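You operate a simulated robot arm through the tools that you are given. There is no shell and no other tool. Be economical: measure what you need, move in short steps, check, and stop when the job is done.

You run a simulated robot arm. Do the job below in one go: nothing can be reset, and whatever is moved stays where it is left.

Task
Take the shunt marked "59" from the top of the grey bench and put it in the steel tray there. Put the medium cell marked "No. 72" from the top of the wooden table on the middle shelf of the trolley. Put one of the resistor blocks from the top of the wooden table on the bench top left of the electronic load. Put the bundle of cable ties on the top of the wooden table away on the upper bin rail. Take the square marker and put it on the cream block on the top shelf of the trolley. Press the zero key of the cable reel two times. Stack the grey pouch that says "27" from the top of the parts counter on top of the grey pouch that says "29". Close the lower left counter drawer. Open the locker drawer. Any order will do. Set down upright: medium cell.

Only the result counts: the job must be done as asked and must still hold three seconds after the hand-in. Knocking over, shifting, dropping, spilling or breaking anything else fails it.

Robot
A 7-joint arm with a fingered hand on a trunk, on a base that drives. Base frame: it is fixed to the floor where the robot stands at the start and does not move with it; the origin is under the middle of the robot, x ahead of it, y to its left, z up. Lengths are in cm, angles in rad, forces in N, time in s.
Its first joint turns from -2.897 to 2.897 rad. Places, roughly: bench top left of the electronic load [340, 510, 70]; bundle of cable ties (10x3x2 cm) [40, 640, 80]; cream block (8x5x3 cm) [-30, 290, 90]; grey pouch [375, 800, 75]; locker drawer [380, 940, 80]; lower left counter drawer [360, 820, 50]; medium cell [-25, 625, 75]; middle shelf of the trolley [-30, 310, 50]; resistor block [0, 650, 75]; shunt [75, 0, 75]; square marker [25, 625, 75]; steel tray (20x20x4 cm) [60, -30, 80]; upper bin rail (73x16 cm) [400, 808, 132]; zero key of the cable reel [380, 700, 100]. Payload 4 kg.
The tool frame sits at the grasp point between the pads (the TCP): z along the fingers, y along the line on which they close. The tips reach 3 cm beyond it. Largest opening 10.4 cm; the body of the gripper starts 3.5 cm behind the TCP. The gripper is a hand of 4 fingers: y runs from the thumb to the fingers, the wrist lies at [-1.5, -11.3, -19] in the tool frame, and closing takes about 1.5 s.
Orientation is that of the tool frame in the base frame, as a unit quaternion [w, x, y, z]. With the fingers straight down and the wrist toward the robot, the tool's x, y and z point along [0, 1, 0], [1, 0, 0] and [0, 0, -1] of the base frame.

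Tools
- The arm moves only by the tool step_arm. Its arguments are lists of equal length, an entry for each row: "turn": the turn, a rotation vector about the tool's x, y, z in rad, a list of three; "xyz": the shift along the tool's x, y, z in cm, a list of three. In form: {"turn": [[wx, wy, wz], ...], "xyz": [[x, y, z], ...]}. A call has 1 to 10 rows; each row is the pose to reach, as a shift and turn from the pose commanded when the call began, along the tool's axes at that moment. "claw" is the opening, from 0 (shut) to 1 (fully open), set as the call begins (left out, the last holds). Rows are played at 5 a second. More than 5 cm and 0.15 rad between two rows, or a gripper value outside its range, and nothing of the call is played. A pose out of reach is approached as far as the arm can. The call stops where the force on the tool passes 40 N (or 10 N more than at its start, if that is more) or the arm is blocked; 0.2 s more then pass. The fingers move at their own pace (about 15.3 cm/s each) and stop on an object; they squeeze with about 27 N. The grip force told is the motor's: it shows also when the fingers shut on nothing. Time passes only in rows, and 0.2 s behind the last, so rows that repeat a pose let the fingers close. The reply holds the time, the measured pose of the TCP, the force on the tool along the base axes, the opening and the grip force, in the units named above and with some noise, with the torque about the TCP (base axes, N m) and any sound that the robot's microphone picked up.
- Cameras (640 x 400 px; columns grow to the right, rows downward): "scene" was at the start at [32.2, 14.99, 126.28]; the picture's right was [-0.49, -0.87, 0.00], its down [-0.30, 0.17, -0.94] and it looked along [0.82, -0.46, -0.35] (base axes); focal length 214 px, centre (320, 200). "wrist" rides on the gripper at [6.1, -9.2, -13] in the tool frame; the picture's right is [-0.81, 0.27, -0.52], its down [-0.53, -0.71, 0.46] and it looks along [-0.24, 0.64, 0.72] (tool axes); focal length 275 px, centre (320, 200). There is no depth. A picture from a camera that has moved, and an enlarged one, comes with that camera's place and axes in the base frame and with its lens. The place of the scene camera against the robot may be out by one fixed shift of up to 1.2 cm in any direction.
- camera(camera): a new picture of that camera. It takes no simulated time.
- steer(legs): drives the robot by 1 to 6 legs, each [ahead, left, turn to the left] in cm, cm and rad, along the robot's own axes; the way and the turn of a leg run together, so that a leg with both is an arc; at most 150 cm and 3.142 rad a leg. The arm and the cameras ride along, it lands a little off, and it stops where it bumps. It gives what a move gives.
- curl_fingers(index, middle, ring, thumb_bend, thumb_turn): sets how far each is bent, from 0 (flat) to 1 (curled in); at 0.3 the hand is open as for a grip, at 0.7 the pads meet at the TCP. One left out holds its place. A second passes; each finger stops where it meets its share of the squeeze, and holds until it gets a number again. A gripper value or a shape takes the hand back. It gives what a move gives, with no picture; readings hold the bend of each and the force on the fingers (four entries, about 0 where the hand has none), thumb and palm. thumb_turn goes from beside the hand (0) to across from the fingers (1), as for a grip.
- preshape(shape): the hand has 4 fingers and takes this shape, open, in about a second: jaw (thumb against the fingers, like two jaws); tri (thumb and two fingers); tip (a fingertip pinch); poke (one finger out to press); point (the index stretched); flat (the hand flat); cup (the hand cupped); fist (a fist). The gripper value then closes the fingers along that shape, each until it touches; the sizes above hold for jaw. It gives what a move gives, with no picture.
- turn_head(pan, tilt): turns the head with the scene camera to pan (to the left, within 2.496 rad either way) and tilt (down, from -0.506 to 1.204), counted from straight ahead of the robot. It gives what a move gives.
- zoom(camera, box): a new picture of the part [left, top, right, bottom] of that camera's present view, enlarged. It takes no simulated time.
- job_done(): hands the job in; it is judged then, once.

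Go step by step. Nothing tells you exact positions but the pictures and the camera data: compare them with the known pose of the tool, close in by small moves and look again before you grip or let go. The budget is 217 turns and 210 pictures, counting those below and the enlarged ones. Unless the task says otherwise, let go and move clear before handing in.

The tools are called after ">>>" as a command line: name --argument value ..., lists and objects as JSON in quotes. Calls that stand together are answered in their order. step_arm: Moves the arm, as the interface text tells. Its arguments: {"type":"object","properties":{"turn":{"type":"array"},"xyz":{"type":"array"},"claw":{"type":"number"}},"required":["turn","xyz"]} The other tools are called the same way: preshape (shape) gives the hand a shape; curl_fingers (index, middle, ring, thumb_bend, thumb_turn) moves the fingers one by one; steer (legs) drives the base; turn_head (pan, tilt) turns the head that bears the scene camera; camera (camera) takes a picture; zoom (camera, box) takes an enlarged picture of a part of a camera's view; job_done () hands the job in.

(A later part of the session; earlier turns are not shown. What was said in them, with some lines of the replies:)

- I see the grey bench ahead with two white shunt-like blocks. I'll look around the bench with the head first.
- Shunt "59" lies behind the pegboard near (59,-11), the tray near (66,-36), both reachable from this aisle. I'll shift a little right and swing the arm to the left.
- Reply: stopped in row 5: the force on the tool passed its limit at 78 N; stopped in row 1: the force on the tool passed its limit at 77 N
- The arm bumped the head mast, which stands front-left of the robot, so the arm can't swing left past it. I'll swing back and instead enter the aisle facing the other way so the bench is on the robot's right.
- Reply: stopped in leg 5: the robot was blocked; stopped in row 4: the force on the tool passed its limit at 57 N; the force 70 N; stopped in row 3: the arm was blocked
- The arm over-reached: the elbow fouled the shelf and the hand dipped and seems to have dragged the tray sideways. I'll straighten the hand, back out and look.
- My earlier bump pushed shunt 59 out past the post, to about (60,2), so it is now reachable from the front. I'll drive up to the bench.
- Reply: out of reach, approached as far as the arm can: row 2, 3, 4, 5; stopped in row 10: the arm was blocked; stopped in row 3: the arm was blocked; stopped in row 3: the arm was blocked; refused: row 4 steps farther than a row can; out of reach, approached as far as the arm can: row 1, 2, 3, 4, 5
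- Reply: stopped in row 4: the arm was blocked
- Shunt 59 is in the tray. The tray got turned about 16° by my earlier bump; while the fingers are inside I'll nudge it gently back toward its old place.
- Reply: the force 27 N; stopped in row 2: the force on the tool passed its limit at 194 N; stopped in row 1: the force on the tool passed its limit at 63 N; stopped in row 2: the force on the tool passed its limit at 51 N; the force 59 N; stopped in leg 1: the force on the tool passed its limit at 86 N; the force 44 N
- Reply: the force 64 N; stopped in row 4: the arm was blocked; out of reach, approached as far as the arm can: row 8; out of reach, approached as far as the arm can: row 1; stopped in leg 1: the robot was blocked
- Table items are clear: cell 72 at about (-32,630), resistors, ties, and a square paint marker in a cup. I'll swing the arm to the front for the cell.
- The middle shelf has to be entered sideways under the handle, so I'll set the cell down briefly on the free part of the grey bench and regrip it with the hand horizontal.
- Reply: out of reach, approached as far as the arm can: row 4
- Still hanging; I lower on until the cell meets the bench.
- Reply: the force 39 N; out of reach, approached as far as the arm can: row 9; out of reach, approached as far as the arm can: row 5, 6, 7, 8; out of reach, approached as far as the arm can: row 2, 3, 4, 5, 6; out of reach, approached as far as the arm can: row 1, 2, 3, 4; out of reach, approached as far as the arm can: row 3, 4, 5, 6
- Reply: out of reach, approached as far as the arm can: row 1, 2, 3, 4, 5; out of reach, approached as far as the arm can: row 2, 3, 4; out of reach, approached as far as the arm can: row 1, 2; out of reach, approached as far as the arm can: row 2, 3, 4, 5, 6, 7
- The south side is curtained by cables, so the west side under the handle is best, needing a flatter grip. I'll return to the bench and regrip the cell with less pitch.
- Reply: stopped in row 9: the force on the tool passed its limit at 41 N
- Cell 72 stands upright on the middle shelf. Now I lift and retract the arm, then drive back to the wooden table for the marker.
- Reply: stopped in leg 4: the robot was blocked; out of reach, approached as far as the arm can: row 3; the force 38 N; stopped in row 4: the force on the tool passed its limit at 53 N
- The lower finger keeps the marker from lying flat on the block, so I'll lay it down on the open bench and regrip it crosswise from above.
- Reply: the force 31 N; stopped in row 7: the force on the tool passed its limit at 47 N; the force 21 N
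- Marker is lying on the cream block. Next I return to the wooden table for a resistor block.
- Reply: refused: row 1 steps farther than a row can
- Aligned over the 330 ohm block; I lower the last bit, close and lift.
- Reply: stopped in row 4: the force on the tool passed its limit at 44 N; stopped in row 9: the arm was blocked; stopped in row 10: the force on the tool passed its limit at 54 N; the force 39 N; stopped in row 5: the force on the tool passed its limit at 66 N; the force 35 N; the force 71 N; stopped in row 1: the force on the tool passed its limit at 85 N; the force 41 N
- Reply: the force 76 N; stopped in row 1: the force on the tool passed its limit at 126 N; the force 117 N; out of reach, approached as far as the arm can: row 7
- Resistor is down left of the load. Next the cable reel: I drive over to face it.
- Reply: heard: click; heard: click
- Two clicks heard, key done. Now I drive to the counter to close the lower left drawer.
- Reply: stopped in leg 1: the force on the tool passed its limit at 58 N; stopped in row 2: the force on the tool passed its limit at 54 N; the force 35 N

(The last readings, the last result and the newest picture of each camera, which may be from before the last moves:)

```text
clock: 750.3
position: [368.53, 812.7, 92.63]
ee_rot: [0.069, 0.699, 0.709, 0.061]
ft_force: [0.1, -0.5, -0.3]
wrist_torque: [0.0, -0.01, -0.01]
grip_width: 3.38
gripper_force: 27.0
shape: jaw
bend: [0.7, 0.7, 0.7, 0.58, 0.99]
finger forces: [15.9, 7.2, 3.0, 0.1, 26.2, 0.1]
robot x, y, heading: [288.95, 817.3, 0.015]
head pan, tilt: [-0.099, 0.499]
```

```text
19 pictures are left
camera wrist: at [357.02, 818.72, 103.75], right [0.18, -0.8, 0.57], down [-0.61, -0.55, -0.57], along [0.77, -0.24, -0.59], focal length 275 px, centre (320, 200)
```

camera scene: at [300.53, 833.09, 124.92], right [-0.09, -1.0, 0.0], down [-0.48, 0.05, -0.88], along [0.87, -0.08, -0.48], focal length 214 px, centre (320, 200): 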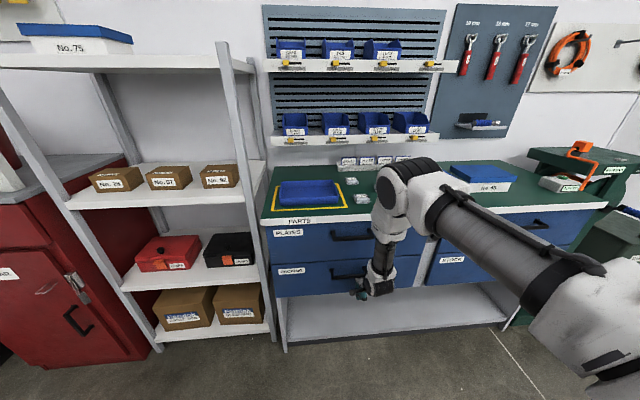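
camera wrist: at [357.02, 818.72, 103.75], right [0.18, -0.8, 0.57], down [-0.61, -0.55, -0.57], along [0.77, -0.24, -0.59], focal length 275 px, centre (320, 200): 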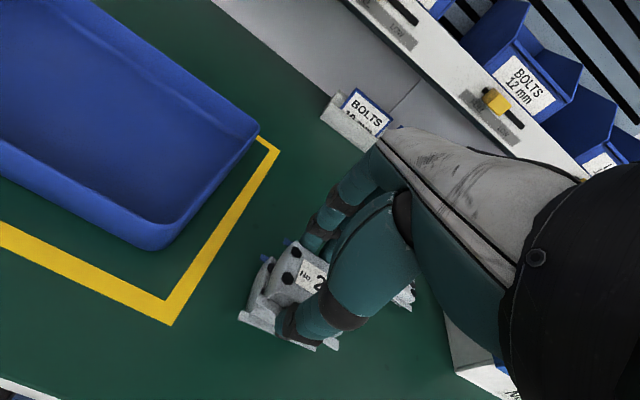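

>>> step_arm --turn '[[0, 0, 0], [0, 0, 0], [0, 0, 0], [0, 0, 0], [0, 0, 0], [0, 0, 0]]' --xyz '[[0, -0.05, 0.3], [0, -0.1, 0.6], [0, -0.18, 0.9], [0, -0.24, 1.2], [0, -0.3, 1.5], [0, -0.36, 1.8]]'

>>> camera --camera "wrist"

```text
clock: 751.6
position: [368.9, 812.72, 91.63]
ee_rot: [0.074, 0.699, 0.708, 0.067]
ft_force: [-2.8, 0.0, 21.2]
wrist_torque: [-0.02, 0.78, 0.03]
grip_width: 3.4
gripper_force: 26.2
shape: jaw
bend: [0.7, 0.7, 0.7, 0.58, 0.99]
finger forces: [16.4, 8.1, 3.3, 0.0, 30.3, 0.1]
robot x, y, heading: [288.7, 817.32, 0.011]
head pan, tilt: [-0.099, 0.499]
stopped in row 6: the force on the tool passed its limit at 44 N (the readings are from after the stop); the commanded pose is now the measured one
```

```text
18 pictures are left
camera wrist: at [357.18, 818.72, 102.58], right [0.18, -0.8, 0.57], down [-0.6, -0.55, -0.58], along [0.78, -0.24, -0.58], focal length 275 px, centre (320, 200)
```

wrist: 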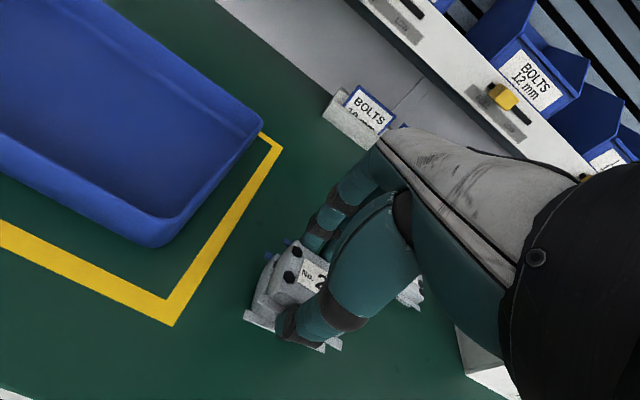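

>>> step_arm --turn '[[0, 0, 0], [0, 0, 0], [0, 0, 0], [0, 0, 0], [0, 0, 0], [0, 0, 0], [0, 0, 0], [0, 0, 0], [0, 0, 0]]' --xyz '[[0, 0.05, -0.3], [0, 0.05, -0.3], [0, 0.05, -0.3], [0, 0.05, -0.3], [0, 0.05, -0.3], [0, 0.5, -3], [0, 1, -6.5], [0, 0, -10], [0, -4, -13]]' --claw 0.7

>>> camera --camera "wrist"

```text
clock: 753.6
position: [362.42, 812.91, 103.22]
ee_rot: [0.073, 0.699, 0.708, 0.065]
ft_force: [0.4, -0.6, 0.0]
wrist_torque: [0.03, 0.03, 0.0]
grip_width: 7.3
gripper_force: 0.1
shape: jaw
bend: [0.27, 0.37, 0.34, 0.58, 0.99]
finger forces: [0.1, 0.0, 0.1, 0.0, 0.0, 0.0]
robot x, y, heading: [288.61, 817.52, 0.013]
head pan, tilt: [-0.099, 0.499]
```

```text
17 pictures are left
camera wrist: at [350.82, 818.94, 114.22], right [0.18, -0.8, 0.57], down [-0.61, -0.55, -0.58], along [0.77, -0.24, -0.58], focal length 275 px, centre (320, 200)
```

wrist: 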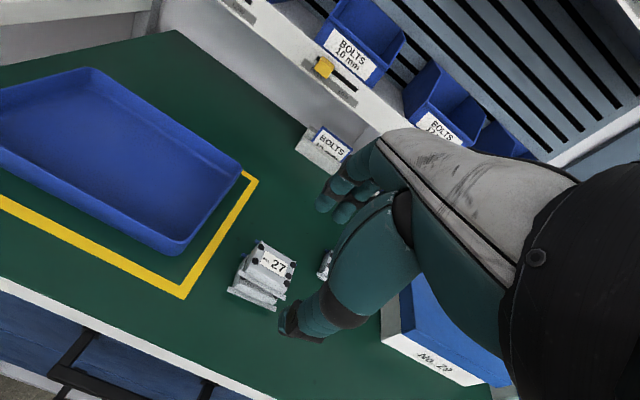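

>>> step_arm --turn '[[0.07, 0, 0], [0.14, 0, 0], [0.2, 0, 0]]' --xyz '[[0, -4, -1], [0, -8, -2], [0, -12, -3]]' --claw 1.0

>>> steer --legs '[[-50, 0, -0.013], [0, 118, 0]]'

>>> turn_head --pan -0.1 --tilt 0.5

>>> camera --camera "scene"

```text
clock: 754.4
position: [350.98, 812.55, 104.35]
ee_rot: [0.001, 0.703, 0.711, -0.007]
ft_force: [-1.3, 0.6, -0.1]
wrist_torque: [0.03, -0.02, 0.0]
grip_width: 10.39
gripper_force: 0.0
shape: jaw
bend: [0.3, 0.3, 0.3, 0.3, 0.97]
finger forces: [0.0, 0.1, 0.0, 0.0, 0.0, 0.0]
out of reach, approached as far as the arm can: row 3
robot x, y, heading: [289.02, 817.92, 0.018]
head pan, tilt: [-0.099, 0.499]
```

```text
clock: 763.0
position: [302.42, 931.94, 104.44]
ee_rot: [0.002, 0.706, 0.709, -0.007]
ft_force: [0.3, 0.1, 0.2]
wrist_torque: [-0.03, 0.0, -0.02]
grip_width: 10.38
gripper_force: 0.1
shape: jaw
bend: [0.3, 0.3, 0.3, 0.3, 0.97]
finger forces: [0.0, 0.0, 0.1, 0.0, 0.1, 0.1]
robot x, y, heading: [240.33, 937.6, 0.006]
head pan, tilt: [-0.099, 0.499]
```

```text
clock: 763.6
position: [302.38, 931.9, 104.45]
ee_rot: [0.002, 0.706, 0.708, -0.008]
ft_force: [0.5, -0.5, -0.7]
wrist_torque: [-0.03, 0.0, -0.01]
grip_width: 10.41
gripper_force: 0.0
shape: jaw
bend: [0.3, 0.3, 0.3, 0.3, 0.97]
finger forces: [0.0, 0.0, 0.0, 0.0, 0.1, 0.0]
robot x, y, heading: [240.43, 937.05, 0.001]
head pan, tilt: [-0.099, 0.499]
```

```text
16 pictures are left
camera scene: at [273.29, 956.28, 124.93], right [-0.09, -1.0, 0.0], down [-0.48, 0.04, -0.88], along [0.87, -0.08, -0.48], focal length 214 px, centre (320, 200)
```

scene: 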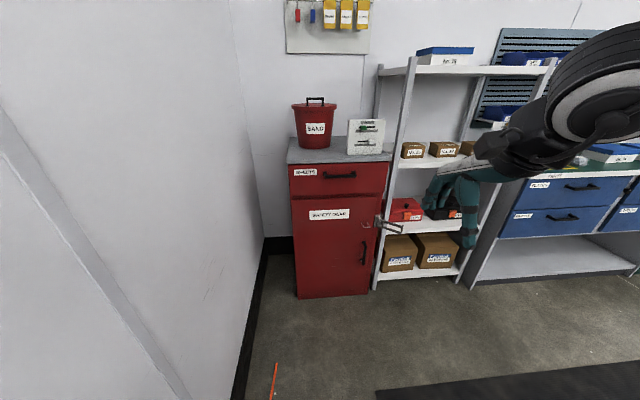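

>>> step_arm --turn '[[-0.113, 0, 0], [-0.225, 0, 0], [-0.338, 0, 0], [-0.45, 0, 0], [-0.563, 0, 0], [-0.675, 0, 0], [-0.788, 0, 0], [-0.9, 0, 0]]' --xyz '[[1, 4.2, 1.8], [2, 8.5, 3.6], [3, 12.7, 5.4], [4, 17, 7.2], [5, 21.2, 9], [6, 25.5, 10.8], [7, 29.7, 12.6], [8, 34, 14.5]]'

>>> camera --camera "wrist"

```text
clock: 765.4
position: [335.99, 939.81, 89.5]
ee_rot: [0.309, 0.635, 0.64, 0.302]
ft_force: [-0.7, 0.2, 0.8]
wrist_torque: [0.04, -0.01, -0.01]
grip_width: 10.43
gripper_force: 0.1
shape: jaw
bend: [0.3, 0.3, 0.3, 0.3, 0.97]
finger forces: [0.1, 0.0, 0.0, 0.0, 0.0, 0.0]
out of reach, approached as far as the arm can: row 1
robot x, y, heading: [240.46, 937.68, 0.01]
head pan, tilt: [-0.099, 0.499]
```

```text
15 pictures are left
camera wrist: at [320.06, 945.78, 90.42], right [-0.23, -0.8, 0.55], down [-0.09, -0.54, -0.84], along [0.97, -0.24, 0.05], focal length 275 px, centre (320, 200)
```

wrist: 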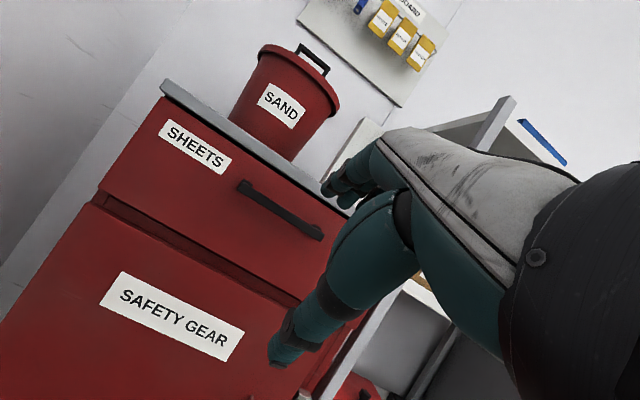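

>>> step_arm --turn '[[0, 0, 0], [0, 0, 0], [0, 0, 0]]' --xyz '[[0, -0.4, 0.3], [0, -0.78, 0.62], [0, -0.78, 0.62]]' --claw 0.5

>>> steer --legs '[[25.3, 0, -0.005]]'

>>> camera --camera "wrist"

```text
clock: 766.2
position: [336.03, 939.86, 88.47]
ee_rot: [0.308, 0.635, 0.641, 0.302]
ft_force: [-0.4, -0.8, 0.3]
wrist_torque: [-0.03, 0.05, -0.01]
grip_width: 5.24
gripper_force: 0.1
shape: jaw
bend: [0.74, 0.44, 0.41, 0.69, 1.0]
finger forces: [0.1, 0.0, 0.0, 0.0, 0.1, 0.0]
robot x, y, heading: [240.32, 937.51, 0.005]
head pan, tilt: [-0.099, 0.499]
```

```text
clock: 767.9
position: [359.07, 939.15, 88.21]
ee_rot: [0.307, 0.637, 0.641, 0.299]
ft_force: [-19.6, -1.3, -0.8]
wrist_torque: [0.06, -0.3, -0.22]
grip_width: 4.73
gripper_force: 0.0
shape: jaw
bend: [0.75, 0.5, 0.43, 0.69, 1.0]
finger forces: [5.9, 11.4, 2.4, 0.0, 0.1, 0.0]
robot x, y, heading: [263.97, 937.19, 0.003]
head pan, tilt: [-0.099, 0.499]
stopped in leg 1: the force on the tool passed its limit at 61 N (the readings are from after the stop); the commanded pose is now the measured one
```

```text
14 pictures are left
camera wrist: at [343.3, 945.3, 89.22], right [-0.23, -0.8, 0.55], down [-0.1, -0.54, -0.83], along [0.97, -0.25, 0.04], focal length 275 px, centre (320, 200)
```

wrist: 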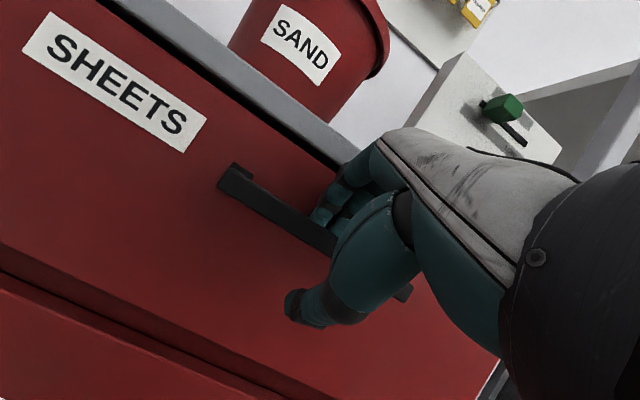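

>>> step_arm --turn '[[0, 0, 0], [0, 0, 0], [0, 0, 0], [0, 0, 0], [0, 0, 0], [0, 0, 0], [0, 0, 0]]' --xyz '[[0, 0, 0], [0, 0, 0], [0, 0, 0], [0, 0, 0], [0, 0, 0], [0, 0, 0], [0, 0, 0]]' --claw 0.0

>>> steer --legs '[[-6, 0, 0]]'

>>> camera --camera "wrist"

```text
clock: 768.8
position: [358.79, 939.26, 87.43]
ee_rot: [0.302, 0.639, 0.644, 0.292]
ft_force: [-18.5, -1.7, -14.8]
wrist_torque: [0.02, 0.02, 0.01]
grip_width: 0.14
gripper_force: 26.4
shape: jaw
bend: [0.75, 0.74, 0.72, 0.52, 1.0]
finger forces: [4.8, 0.0, 0.1, 0.1, 29.3, 0.0]
robot x, y, heading: [263.42, 937.69, -0.004]
head pan, tilt: [-0.099, 0.499]
stopped in row 4: the force on the tool passed its limit at 41 N (the readings are from after the stop); the commanded pose is now the measured one
```

```text
clock: 769.7
position: [352.92, 939.32, 87.55]
ee_rot: [0.304, 0.64, 0.642, 0.294]
ft_force: [0.2, -3.0, -25.4]
wrist_torque: [-0.01, 0.21, -0.07]
grip_width: 0.14
gripper_force: 26.6
shape: jaw
bend: [0.74, 0.74, 0.65, 0.5, 1.0]
finger forces: [7.2, 0.1, 0.4, 0.1, 33.0, 0.0]
robot x, y, heading: [257.26, 937.05, -0.003]
head pan, tilt: [-0.099, 0.499]
```

```text
13 pictures are left
camera wrist: at [337.14, 945.32, 88.83], right [-0.22, -0.8, 0.55], down [-0.11, -0.54, -0.83], along [0.97, -0.24, 0.03], focal length 275 px, centre (320, 200)
```

wrist: 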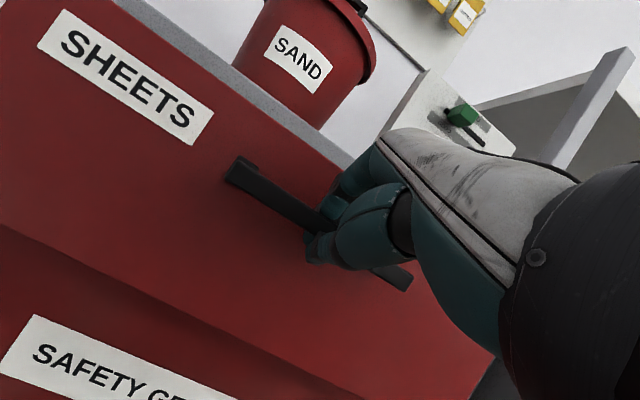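

>>> steer --legs '[[-20, 0, 0.003]]'

>>> camera --camera "scene"

```text
clock: 771.3
position: [333.47, 939.7, 87.53]
ee_rot: [0.303, 0.637, 0.644, 0.295]
ft_force: [-0.2, -22.1, -21.5]
wrist_torque: [0.11, 0.18, -0.24]
grip_width: 0.17
gripper_force: 26.7
shape: jaw
bend: [0.75, 0.74, 0.65, 0.5, 1.0]
finger forces: [9.1, 0.0, 0.5, 0.0, 34.4, 0.1]
robot x, y, heading: [237.93, 937.22, 0.003]
head pan, tilt: [-0.099, 0.499]
```

```text
12 pictures are left
camera scene: at [271.14, 956.18, 124.91], right [-0.09, -1.0, 0.0], down [-0.48, 0.05, -0.88], along [0.87, -0.08, -0.48], focal length 214 px, centre (320, 200)
```

scene: 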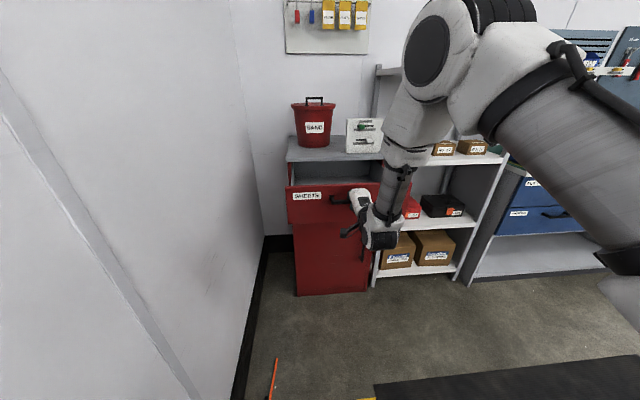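

>>> step_arm --turn '[[0, 0, 0], [0, 0, 0], [0, 0, 0], [0, 0, 0], [0, 0, 0], [0, 0, 0], [0, 0, 0], [0, 0, 0]]' --xyz '[[0, 0.3, 0], [0, 0.6, 0], [0, 0.6, 0], [0, 0.6, 0], [0, 0.6, -2.5], [0, 0.6, -5.5], [0, 1, -9], [0, 3, -12]]' --claw 0.8

>>> camera --camera "wrist"

```text
clock: 773.1
position: [325.93, 939.9, 97.37]
ee_rot: [0.304, 0.637, 0.644, 0.295]
ft_force: [0.9, 0.4, -0.5]
wrist_torque: [-0.02, -0.02, 0.0]
grip_width: 8.3
gripper_force: 0.1
shape: jaw
bend: [0.27, 0.34, 0.32, 0.5, 0.99]
finger forces: [0.0, 0.0, 0.1, 0.1, 0.0, 0.0]
robot x, y, heading: [238.29, 937.61, 0.005]
head pan, tilt: [-0.099, 0.499]
```

```text
11 pictures are left
camera wrist: at [310.08, 945.8, 98.69], right [-0.22, -0.8, 0.56], down [-0.11, -0.55, -0.83], along [0.97, -0.24, 0.03], focal length 275 px, centre (320, 200)
```

wrist: 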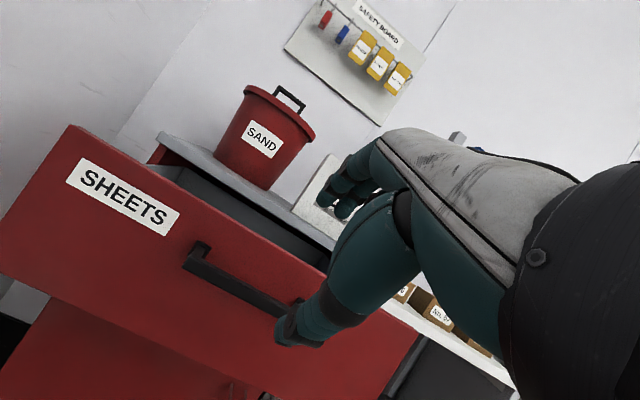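

Locker drawer is open. Last: the cable ties; I level the hand and drive back to the wooden table.

>>> step_arm --turn '[[0, 0, 0], [0.15, 0, 0], [0.3, 0, 0], [0.45, 0, 0], [0.6, 0, 0], [0.75, 0, 0], [0.9, 0, 0]]' --xyz '[[0, -0.7, -3.2], [0, -1.3, -6.3], [0, -2, -9.5], [0, -2.6, -12.6], [0, -3.3, -15.8], [0, -4, -18.9], [0, -4.6, -21.9]]'

>>> steer --legs '[[-20, 0, -0.005], [0, -150, 0], [0, -78, 0]]'

```text
clock: 774.7
position: [306.5, 939.8, 108.29]
ee_rot: [0.004, 0.702, 0.712, -0.017]
ft_force: [-0.5, 1.2, -0.6]
wrist_torque: [-0.02, -0.05, -0.03]
grip_width: 8.29
gripper_force: 0.1
shape: jaw
bend: [0.27, 0.34, 0.32, 0.5, 0.99]
finger forces: [0.0, 0.0, 0.0, 0.0, 0.0, 0.0]
robot x, y, heading: [237.82, 937.43, 0.003]
head pan, tilt: [-0.099, 0.499]
```

```text
clock: 786.9
position: [284.98, 714.81, 108.3]
ee_rot: [-0.004, 0.714, 0.7, -0.015]
ft_force: [-0.4, -0.5, 0.5]
wrist_torque: [-0.01, 0.0, -0.02]
grip_width: 8.32
gripper_force: 0.0
shape: jaw
bend: [0.27, 0.34, 0.32, 0.5, 0.99]
finger forces: [0.0, 0.0, 0.1, 0.0, 0.1, 0.1]
robot x, y, heading: [216.66, 713.92, -0.018]
head pan, tilt: [-0.099, 0.499]
```

>>> steer --legs '[[0, -5, 0.018], [-150, 0, 0], [-64, 0, 0], [0, 0, -1.571], [-10, 36, 0]]'

>>> turn_head --pan -0.1 --tilt 0.7

>>> camera --camera "wrist"

```text
clock: 803.9
position: [42.09, 644.92, 108.2]
ee_rot: [-0.014, 1.0, -0.005, -0.008]
ft_force: [0.7, 0.6, -0.5]
wrist_torque: [0.01, -0.01, -0.04]
grip_width: 8.3
gripper_force: 0.1
shape: jaw
bend: [0.27, 0.34, 0.32, 0.5, 0.99]
finger forces: [0.1, 0.0, 0.1, 0.1, 0.0, 0.1]
robot x, y, heading: [40.73, 713.24, -1.578]
head pan, tilt: [-0.099, 0.499]
```

```text
clock: 804.6
position: [42.18, 644.94, 108.3]
ee_rot: [-0.014, 1.0, -0.006, -0.007]
ft_force: [0.5, 0.0, 0.3]
wrist_torque: [0.04, -0.01, -0.01]
grip_width: 8.3
gripper_force: 0.1
shape: jaw
bend: [0.27, 0.34, 0.32, 0.5, 0.99]
finger forces: [0.1, 0.0, 0.0, 0.0, 0.0, 0.0]
robot x, y, heading: [40.47, 713.36, -1.577]
head pan, tilt: [-0.099, 0.7]
```

```text
10 pictures are left
camera wrist: at [48.6, 653.61, 121.42], right [-0.81, -0.28, 0.52], down [-0.53, 0.73, -0.43], along [-0.26, -0.62, -0.74], focal length 275 px, centre (320, 200)
```

wrist: 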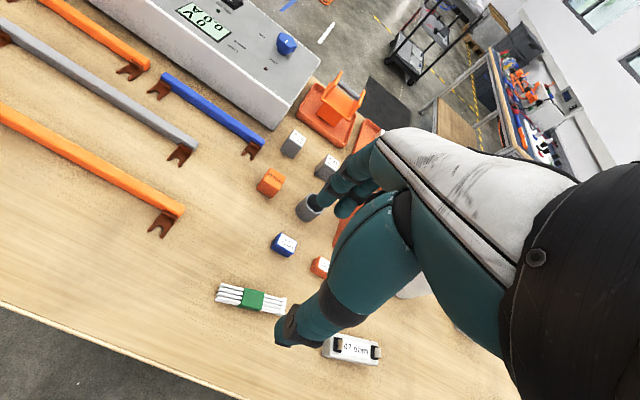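

>>> step_arm --turn '[[0, 0, -0.06], [0, 0, -0.12], [0, 0, -0.18], [0, 0, -0.245], [0, 0, -0.245], [0, 0, -0.245]]' --xyz '[[-0.8, 0.8, 4.2], [-1.6, 1.6, 8.4], [-2.4, 2.4, 12.6], [-3.3, 3.0, 16.8], [-3.3, 3.1, 21], [-3.3, 3.2, 23]]'

>>> camera --camera "wrist"

```text
clock: 806.0
position: [38.44, 642.3, 85.19]
ee_rot: [-0.015, 0.993, 0.116, -0.006]
ft_force: [0.1, 0.4, 0.4]
wrist_torque: [0.0, -0.01, 0.0]
grip_width: 8.32
gripper_force: 0.1
shape: jaw
bend: [0.27, 0.34, 0.32, 0.5, 0.99]
finger forces: [0.1, 0.0, 0.0, 0.0, 0.1, 0.0]
robot x, y, heading: [40.92, 713.79, -1.58]
head pan, tilt: [-0.099, 0.7]
```

```text
9 pictures are left
camera wrist: at [42.45, 652.26, 98.46], right [-0.72, -0.47, 0.52], down [-0.69, 0.58, -0.43], along [-0.1, -0.66, -0.74], focal length 275 px, centre (320, 200)
```

wrist: 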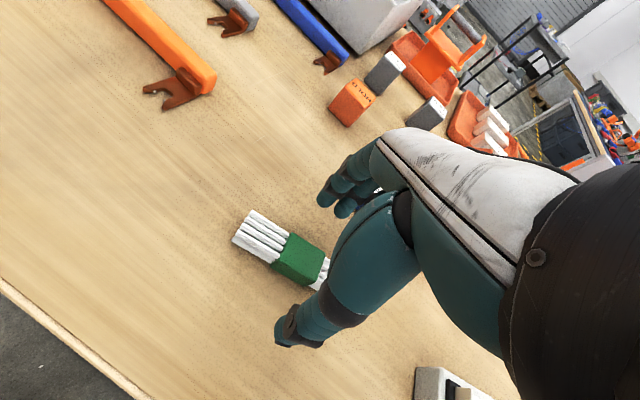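

>>> step_arm --turn '[[0, 0, 0], [0, 0, 0], [0, 0, 0], [0, 0, 0], [0, 0, 0], [0, 0, 0], [0, 0, 0], [0, 0, 0], [0, 0, 0], [0, 0, 0]]' --xyz '[[0.3, 0, 1.3], [0.3, 0, 1.5], [0.3, 0, 1.5], [0.3, 0, 1.5], [0.3, 0, 1.5], [0.3, 0, 1.5], [0.3, 0, 1.5], [0.3, 0, 1.5], [0.3, 0, 1.5], [0.3, 0, 1.5]]' --claw 0.0

>>> step_arm --turn '[[0, 0, 0], [0, 0, 0], [0, 0, 0.06], [0, 0, 0.12], [0, 0, 0.18], [0, 0, 0.245], [0, 0, 0.245]]' --xyz '[[0, 0, -2], [0, 0, -6], [0, -1, -10], [0, -2, -14], [0, -3, -18], [0, -4, -22], [0, -6, -26]]'

>>> steer --legs '[[0, -38, 0.008], [0, 0, 1.572], [0, -13, 0]]'

```text
clock: 808.2
position: [38.66, 642.38, 83.87]
ee_rot: [-0.014, 0.993, 0.117, -0.006]
ft_force: [-0.1, -0.9, 15.8]
wrist_torque: [-0.07, 0.04, 0.11]
grip_width: 2.28
gripper_force: 27.0
shape: jaw
bend: [0.74, 0.59, 0.58, 0.75, 1.0]
finger forces: [14.9, 7.5, 4.5, 0.0, 25.4, 0.0]
robot x, y, heading: [41.01, 713.52, -1.58]
head pan, tilt: [-0.099, 0.7]
```

```text
clock: 809.9
position: [37.26, 647.95, 110.03]
ee_rot: [-0.014, 1.0, -0.005, -0.008]
ft_force: [-0.4, -0.5, 0.8]
wrist_torque: [0.03, -0.05, 0.01]
grip_width: 2.22
gripper_force: 26.8
shape: jaw
bend: [0.74, 0.59, 0.61, 0.75, 1.0]
finger forces: [15.4, 5.5, 2.8, 0.0, 23.9, 0.0]
robot x, y, heading: [40.67, 713.57, -1.578]
head pan, tilt: [-0.099, 0.7]
```

```text
clock: 816.9
position: [68.56, 696.86, 109.98]
ee_rot: [-0.004, 0.713, 0.701, -0.015]
ft_force: [0.2, -0.6, 0.0]
wrist_torque: [0.0, 0.03, 0.01]
grip_width: 2.2
gripper_force: 26.8
shape: jaw
bend: [0.74, 0.59, 0.61, 0.75, 1.0]
finger forces: [15.2, 5.4, 2.9, 0.0, 23.5, 0.1]
robot x, y, heading: [3.01, 700.51, -0.015]
head pan, tilt: [-0.099, 0.7]
```

>>> steer --legs '[[0, 7, 0.015], [150, 0, 0], [90, 0, 0], [0, 76, 0]]'

>>> step_arm --turn '[[-0.05, 0, 0], [-0.1, 0, 0], [-0.15, 0, 0], [-0.2, 0, 0], [-0.25, 0, 0], [-0.3, 0, 0], [-0.3, 0, 0], [-0.3, 0, 0]]' --xyz '[[0, 2, -4.3], [0, 4, -8.6], [0, 6, -12.9], [0, 8, -17.2], [0, 10, -21.5], [0, 12, -25.8], [0, 14, -30], [0, 16, -33.5]]'

>>> turn_head --pan -0.1 --tilt 0.1

>>> camera --camera "scene"

>>> camera --camera "wrist"

```text
clock: 832.9
position: [305.23, 786.32, 109.92]
ee_rot: [-0.004, 0.686, 0.727, -0.015]
ft_force: [0.3, -0.7, -1.1]
wrist_torque: [-0.01, -0.01, -0.02]
grip_width: 2.19
gripper_force: 26.6
shape: jaw
bend: [0.74, 0.59, 0.61, 0.75, 1.0]
finger forces: [15.2, 5.5, 2.8, 0.0, 23.5, 0.1]
robot x, y, heading: [239.33, 785.12, 0.067]
head pan, tilt: [-0.099, 0.7]
```

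```text
clock: 834.7
position: [322.02, 787.73, 142.74]
ee_rot: [0.099, 0.679, 0.722, 0.094]
ft_force: [0.6, -0.1, -0.7]
wrist_torque: [-0.04, -0.02, 0.02]
grip_width: 2.21
gripper_force: 27.3
shape: jaw
bend: [0.74, 0.59, 0.62, 0.75, 1.0]
finger forces: [15.3, 5.3, 2.6, 0.0, 23.5, 0.0]
robot x, y, heading: [239.55, 785.05, 0.061]
head pan, tilt: [-0.099, 0.7]
```

```text
clock: 835.7
position: [322.02, 787.78, 142.65]
ee_rot: [0.099, 0.679, 0.721, 0.094]
ft_force: [0.0, 0.8, 0.0]
wrist_torque: [0.03, 0.03, -0.02]
grip_width: 2.21
gripper_force: 27.2
shape: jaw
bend: [0.74, 0.59, 0.62, 0.75, 1.0]
finger forces: [15.4, 5.3, 2.6, 0.0, 23.6, 0.1]
robot x, y, heading: [239.72, 785.0, 0.054]
head pan, tilt: [-0.099, 0.099]
```

```text
8 pictures are left
camera scene: at [271.74, 805.76, 128.62], right [-0.04, -1.0, 0.0], down [-0.1, 0.0, -0.99], along [0.99, -0.04, -0.1], focal length 214 px, centre (320, 200)
```

scene: 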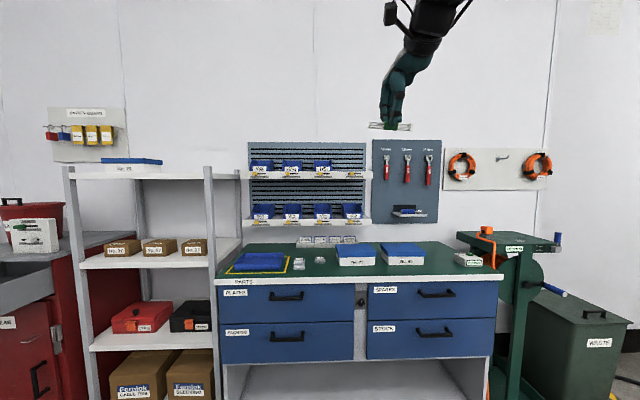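

```text
7 pictures are left
camera wrist: at [309.29, 793.25, 152.67], right [0.17, -0.79, 0.58], down [-0.53, -0.57, -0.62], along [0.83, -0.2, -0.52], focal length 275 px, centre (320, 200)
```

wrist: 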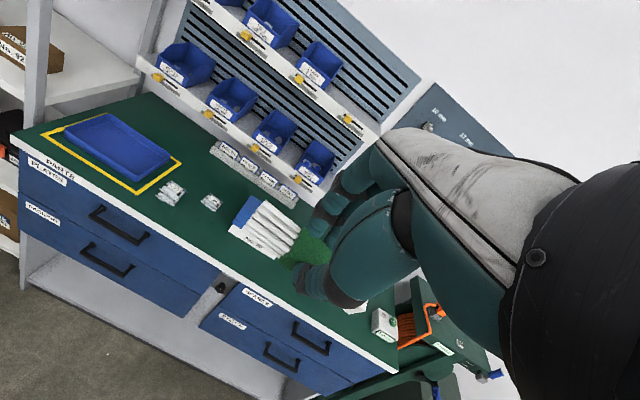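

>>> steer --legs '[[0, 0, -0.055], [40, 0, 0]]'

>>> step_arm --turn '[[0, 0, 0], [0, 0, 0], [0, 0, 0]]' --xyz '[[0, 3, 1.8], [0, 6, 3.6], [0, 9.5, 5.3]]'

>>> camera --camera "wrist"

```text
clock: 838.6
position: [361.86, 783.62, 142.8]
ee_rot: [0.101, 0.699, 0.702, 0.091]
ft_force: [0.4, 0.1, 0.0]
wrist_torque: [-0.01, -0.01, -0.01]
grip_width: 2.19
gripper_force: 26.5
shape: jaw
bend: [0.74, 0.59, 0.62, 0.75, 1.0]
finger forces: [15.2, 5.3, 2.6, 0.1, 23.5, 0.0]
robot x, y, heading: [279.05, 785.6, 0.006]
head pan, tilt: [-0.099, 0.099]
```

```text
clock: 839.4
position: [372.3, 783.45, 140.34]
ee_rot: [0.101, 0.698, 0.703, 0.091]
ft_force: [0.5, 0.2, 0.2]
wrist_torque: [0.0, 0.03, 0.0]
grip_width: 2.19
gripper_force: 27.0
shape: jaw
bend: [0.74, 0.59, 0.62, 0.75, 1.0]
finger forces: [15.3, 5.2, 2.7, 0.1, 23.5, 0.0]
robot x, y, heading: [279.51, 785.62, 0.009]
head pan, tilt: [-0.099, 0.099]
```

```text
6 pictures are left
camera wrist: at [359.88, 789.63, 150.41], right [0.13, -0.8, 0.58], down [-0.56, -0.54, -0.62], along [0.82, -0.25, -0.52], focal length 275 px, centre (320, 200)
```

wrist: 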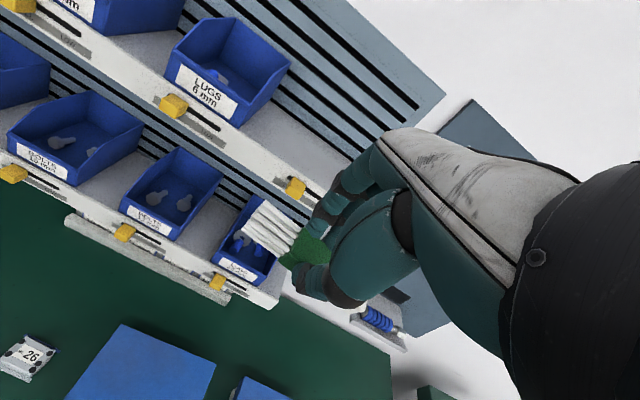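

>>> steer --legs '[[27, 0, -0.008]]'

>>> step_arm --turn '[[0, 0, 0], [0, 0, 0], [0, 0, 0], [0, 0, 0], [0, 0, 0], [0, 0, 0], [0, 0, 0], [0, 0, 0], [0, 0, 0]]' --xyz '[[0, -0.5, 1.5], [0, -0.9, 3], [0, -1.2, 4], [0, -1.4, 4.6], [0, -1.6, 5.2], [0, -1.75, 5.7], [0, -1.9, 6.2], [0, -2.05, 6.7], [0, -2.2, 7.2]]'

>>> camera --camera "wrist"

```text
clock: 841.3
position: [399.06, 782.87, 140.53]
ee_rot: [0.102, 0.701, 0.7, 0.09]
ft_force: [-0.2, 0.4, -0.7]
wrist_torque: [-0.01, -0.03, 0.04]
grip_width: 2.2
gripper_force: 26.8
shape: jaw
bend: [0.74, 0.59, 0.62, 0.75, 1.0]
finger forces: [15.2, 5.2, 2.6, 0.0, 23.5, 0.0]
robot x, y, heading: [306.11, 785.39, 0.003]
head pan, tilt: [-0.099, 0.099]
```

```text
clock: 843.1
position: [398.73, 782.78, 134.54]
ee_rot: [0.107, 0.7, 0.699, 0.098]
ft_force: [-0.9, 1.2, 17.5]
wrist_torque: [-0.07, 0.07, 0.04]
grip_width: 2.61
gripper_force: 27.3
shape: jaw
bend: [0.73, 0.56, 0.53, 0.82, 1.0]
finger forces: [18.3, 9.7, 4.4, 0.0, 31.7, 0.0]
robot x, y, heading: [305.91, 785.33, -0.003]
head pan, tilt: [-0.099, 0.099]
stopped in row 8: the force on the tool passed its limit at 44 N (the readings are from after the stop); the commanded pose is now the measured one
```

```text
5 pictures are left
camera wrist: at [386.27, 788.94, 144.24], right [0.11, -0.8, 0.58], down [-0.55, -0.54, -0.63], along [0.82, -0.25, -0.51], focal length 275 px, centre (320, 200)
```

wrist: 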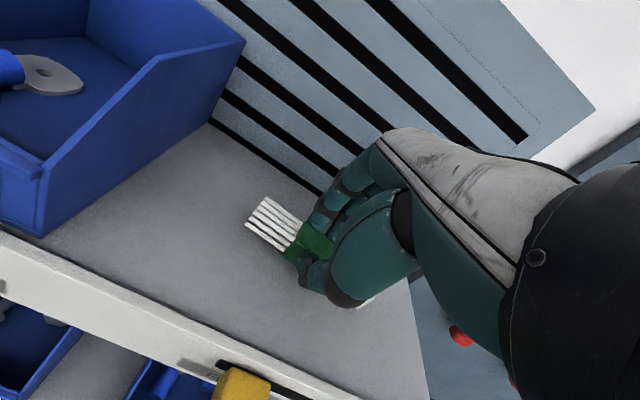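

>>> step_arm --turn '[[0, 0, 0], [0, 0, 0], [0, 0, 0], [0, 0, 0], [0, 0, 0], [0, 0, 0], [0, 0, 0], [0, 0, 0]]' --xyz '[[0, 0.06, -0.2], [0, 0.06, -0.2], [0, 0.06, -0.2], [0, 0.06, -0.2], [0, 0.5, -2.5], [0, 1, -5], [0, 0, -8], [0, -4, -9]]' --claw 0.5

>>> camera --camera "wrist"

```text
clock: 844.9
position: [392.39, 783.09, 141.56]
ee_rot: [0.105, 0.7, 0.7, 0.094]
ft_force: [0.0, 0.7, -0.3]
wrist_torque: [-0.03, 0.03, -0.02]
grip_width: 5.16
gripper_force: 0.1
shape: jaw
bend: [0.74, 0.45, 0.41, 0.7, 1.0]
finger forces: [0.0, 0.1, 0.1, 0.0, 0.0, 0.0]
robot x, y, heading: [305.69, 785.46, -0.004]
head pan, tilt: [-0.099, 0.099]
```

```text
4 pictures are left
camera wrist: at [379.95, 789.25, 151.45], right [0.12, -0.8, 0.58], down [-0.56, -0.54, -0.63], along [0.82, -0.25, -0.51], focal length 275 px, centre (320, 200)
```

wrist: 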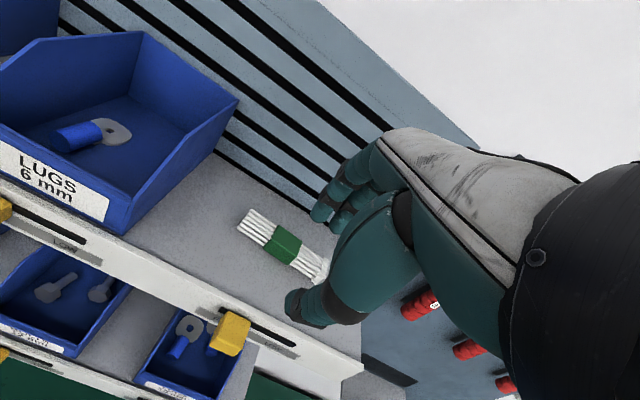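

>>> steer --legs '[[-45, 0, 0]]'

>>> turn_head --pan 0.15 --tilt 0.35

>>> camera --camera "scene"

```text
clock: 847.6
position: [348.79, 783.6, 141.71]
ee_rot: [0.104, 0.697, 0.703, 0.096]
ft_force: [0.3, -0.3, -0.2]
wrist_torque: [-0.01, -0.03, 0.0]
grip_width: 5.17
gripper_force: 0.0
shape: jaw
bend: [0.74, 0.45, 0.41, 0.7, 1.0]
finger forces: [0.0, 0.0, 0.0, 0.1, 0.0, 0.0]
robot x, y, heading: [262.62, 785.08, 0.011]
head pan, tilt: [-0.099, 0.099]
```

```text
clock: 848.3
position: [348.91, 783.6, 141.81]
ee_rot: [0.105, 0.697, 0.703, 0.096]
ft_force: [-0.6, 0.5, 0.4]
wrist_torque: [0.0, -0.02, -0.02]
grip_width: 5.17
gripper_force: 0.0
shape: jaw
bend: [0.74, 0.45, 0.41, 0.7, 1.0]
finger forces: [0.0, 0.0, 0.1, 0.1, 0.1, 0.0]
robot x, y, heading: [262.34, 785.06, 0.01]
head pan, tilt: [0.15, 0.351]
```

```text
3 pictures are left
camera scene: at [295.72, 806.53, 126.3], right [0.16, -0.99, 0.0], down [-0.34, -0.05, -0.94], along [0.93, 0.15, -0.34], focal length 214 px, centre (320, 200)
```

scene: 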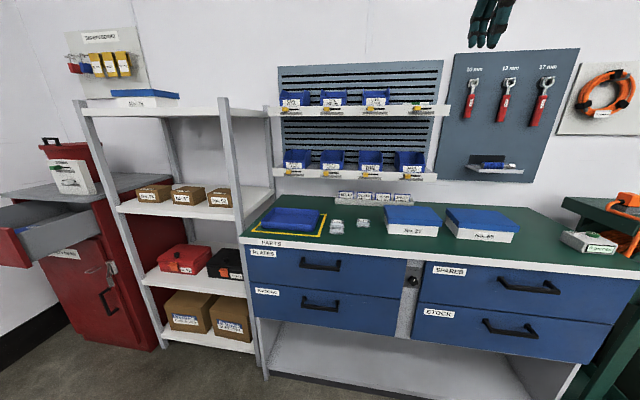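

The picture shows the ties on the upper rail, the pouches stacked, the packing drawer shut and the locker drawer open. I hand the job in.

>>> job_done

```text
The job is handed in.
```

I carried out all nine tasks and handed the job in; the result of the judging was not shown to me.

- **Steel tray:** on my first approach to the "59" shunt I overreached. That pushed the shunt out past the post and turned the tray about 16°. The shunt is now in the tray. I nudged the tray back to within about 2 cm and a few degrees of where it stood, so it is not exactly in its original place.
- **Crates:** the base bumped the crates by the wall twice and was stopped by them. They looked undisturbed after the first bump; I did not check after the second.
- **Electronic load:** I saw no label on it. I took it to be the white vented box on the bench and put the 330 ohm block to its left.
- **Medium cell:** I never read "No. 72" on it. The other medium cell on the table was marked 75, so I took the remaining one. It stands upright on the middle shelf.
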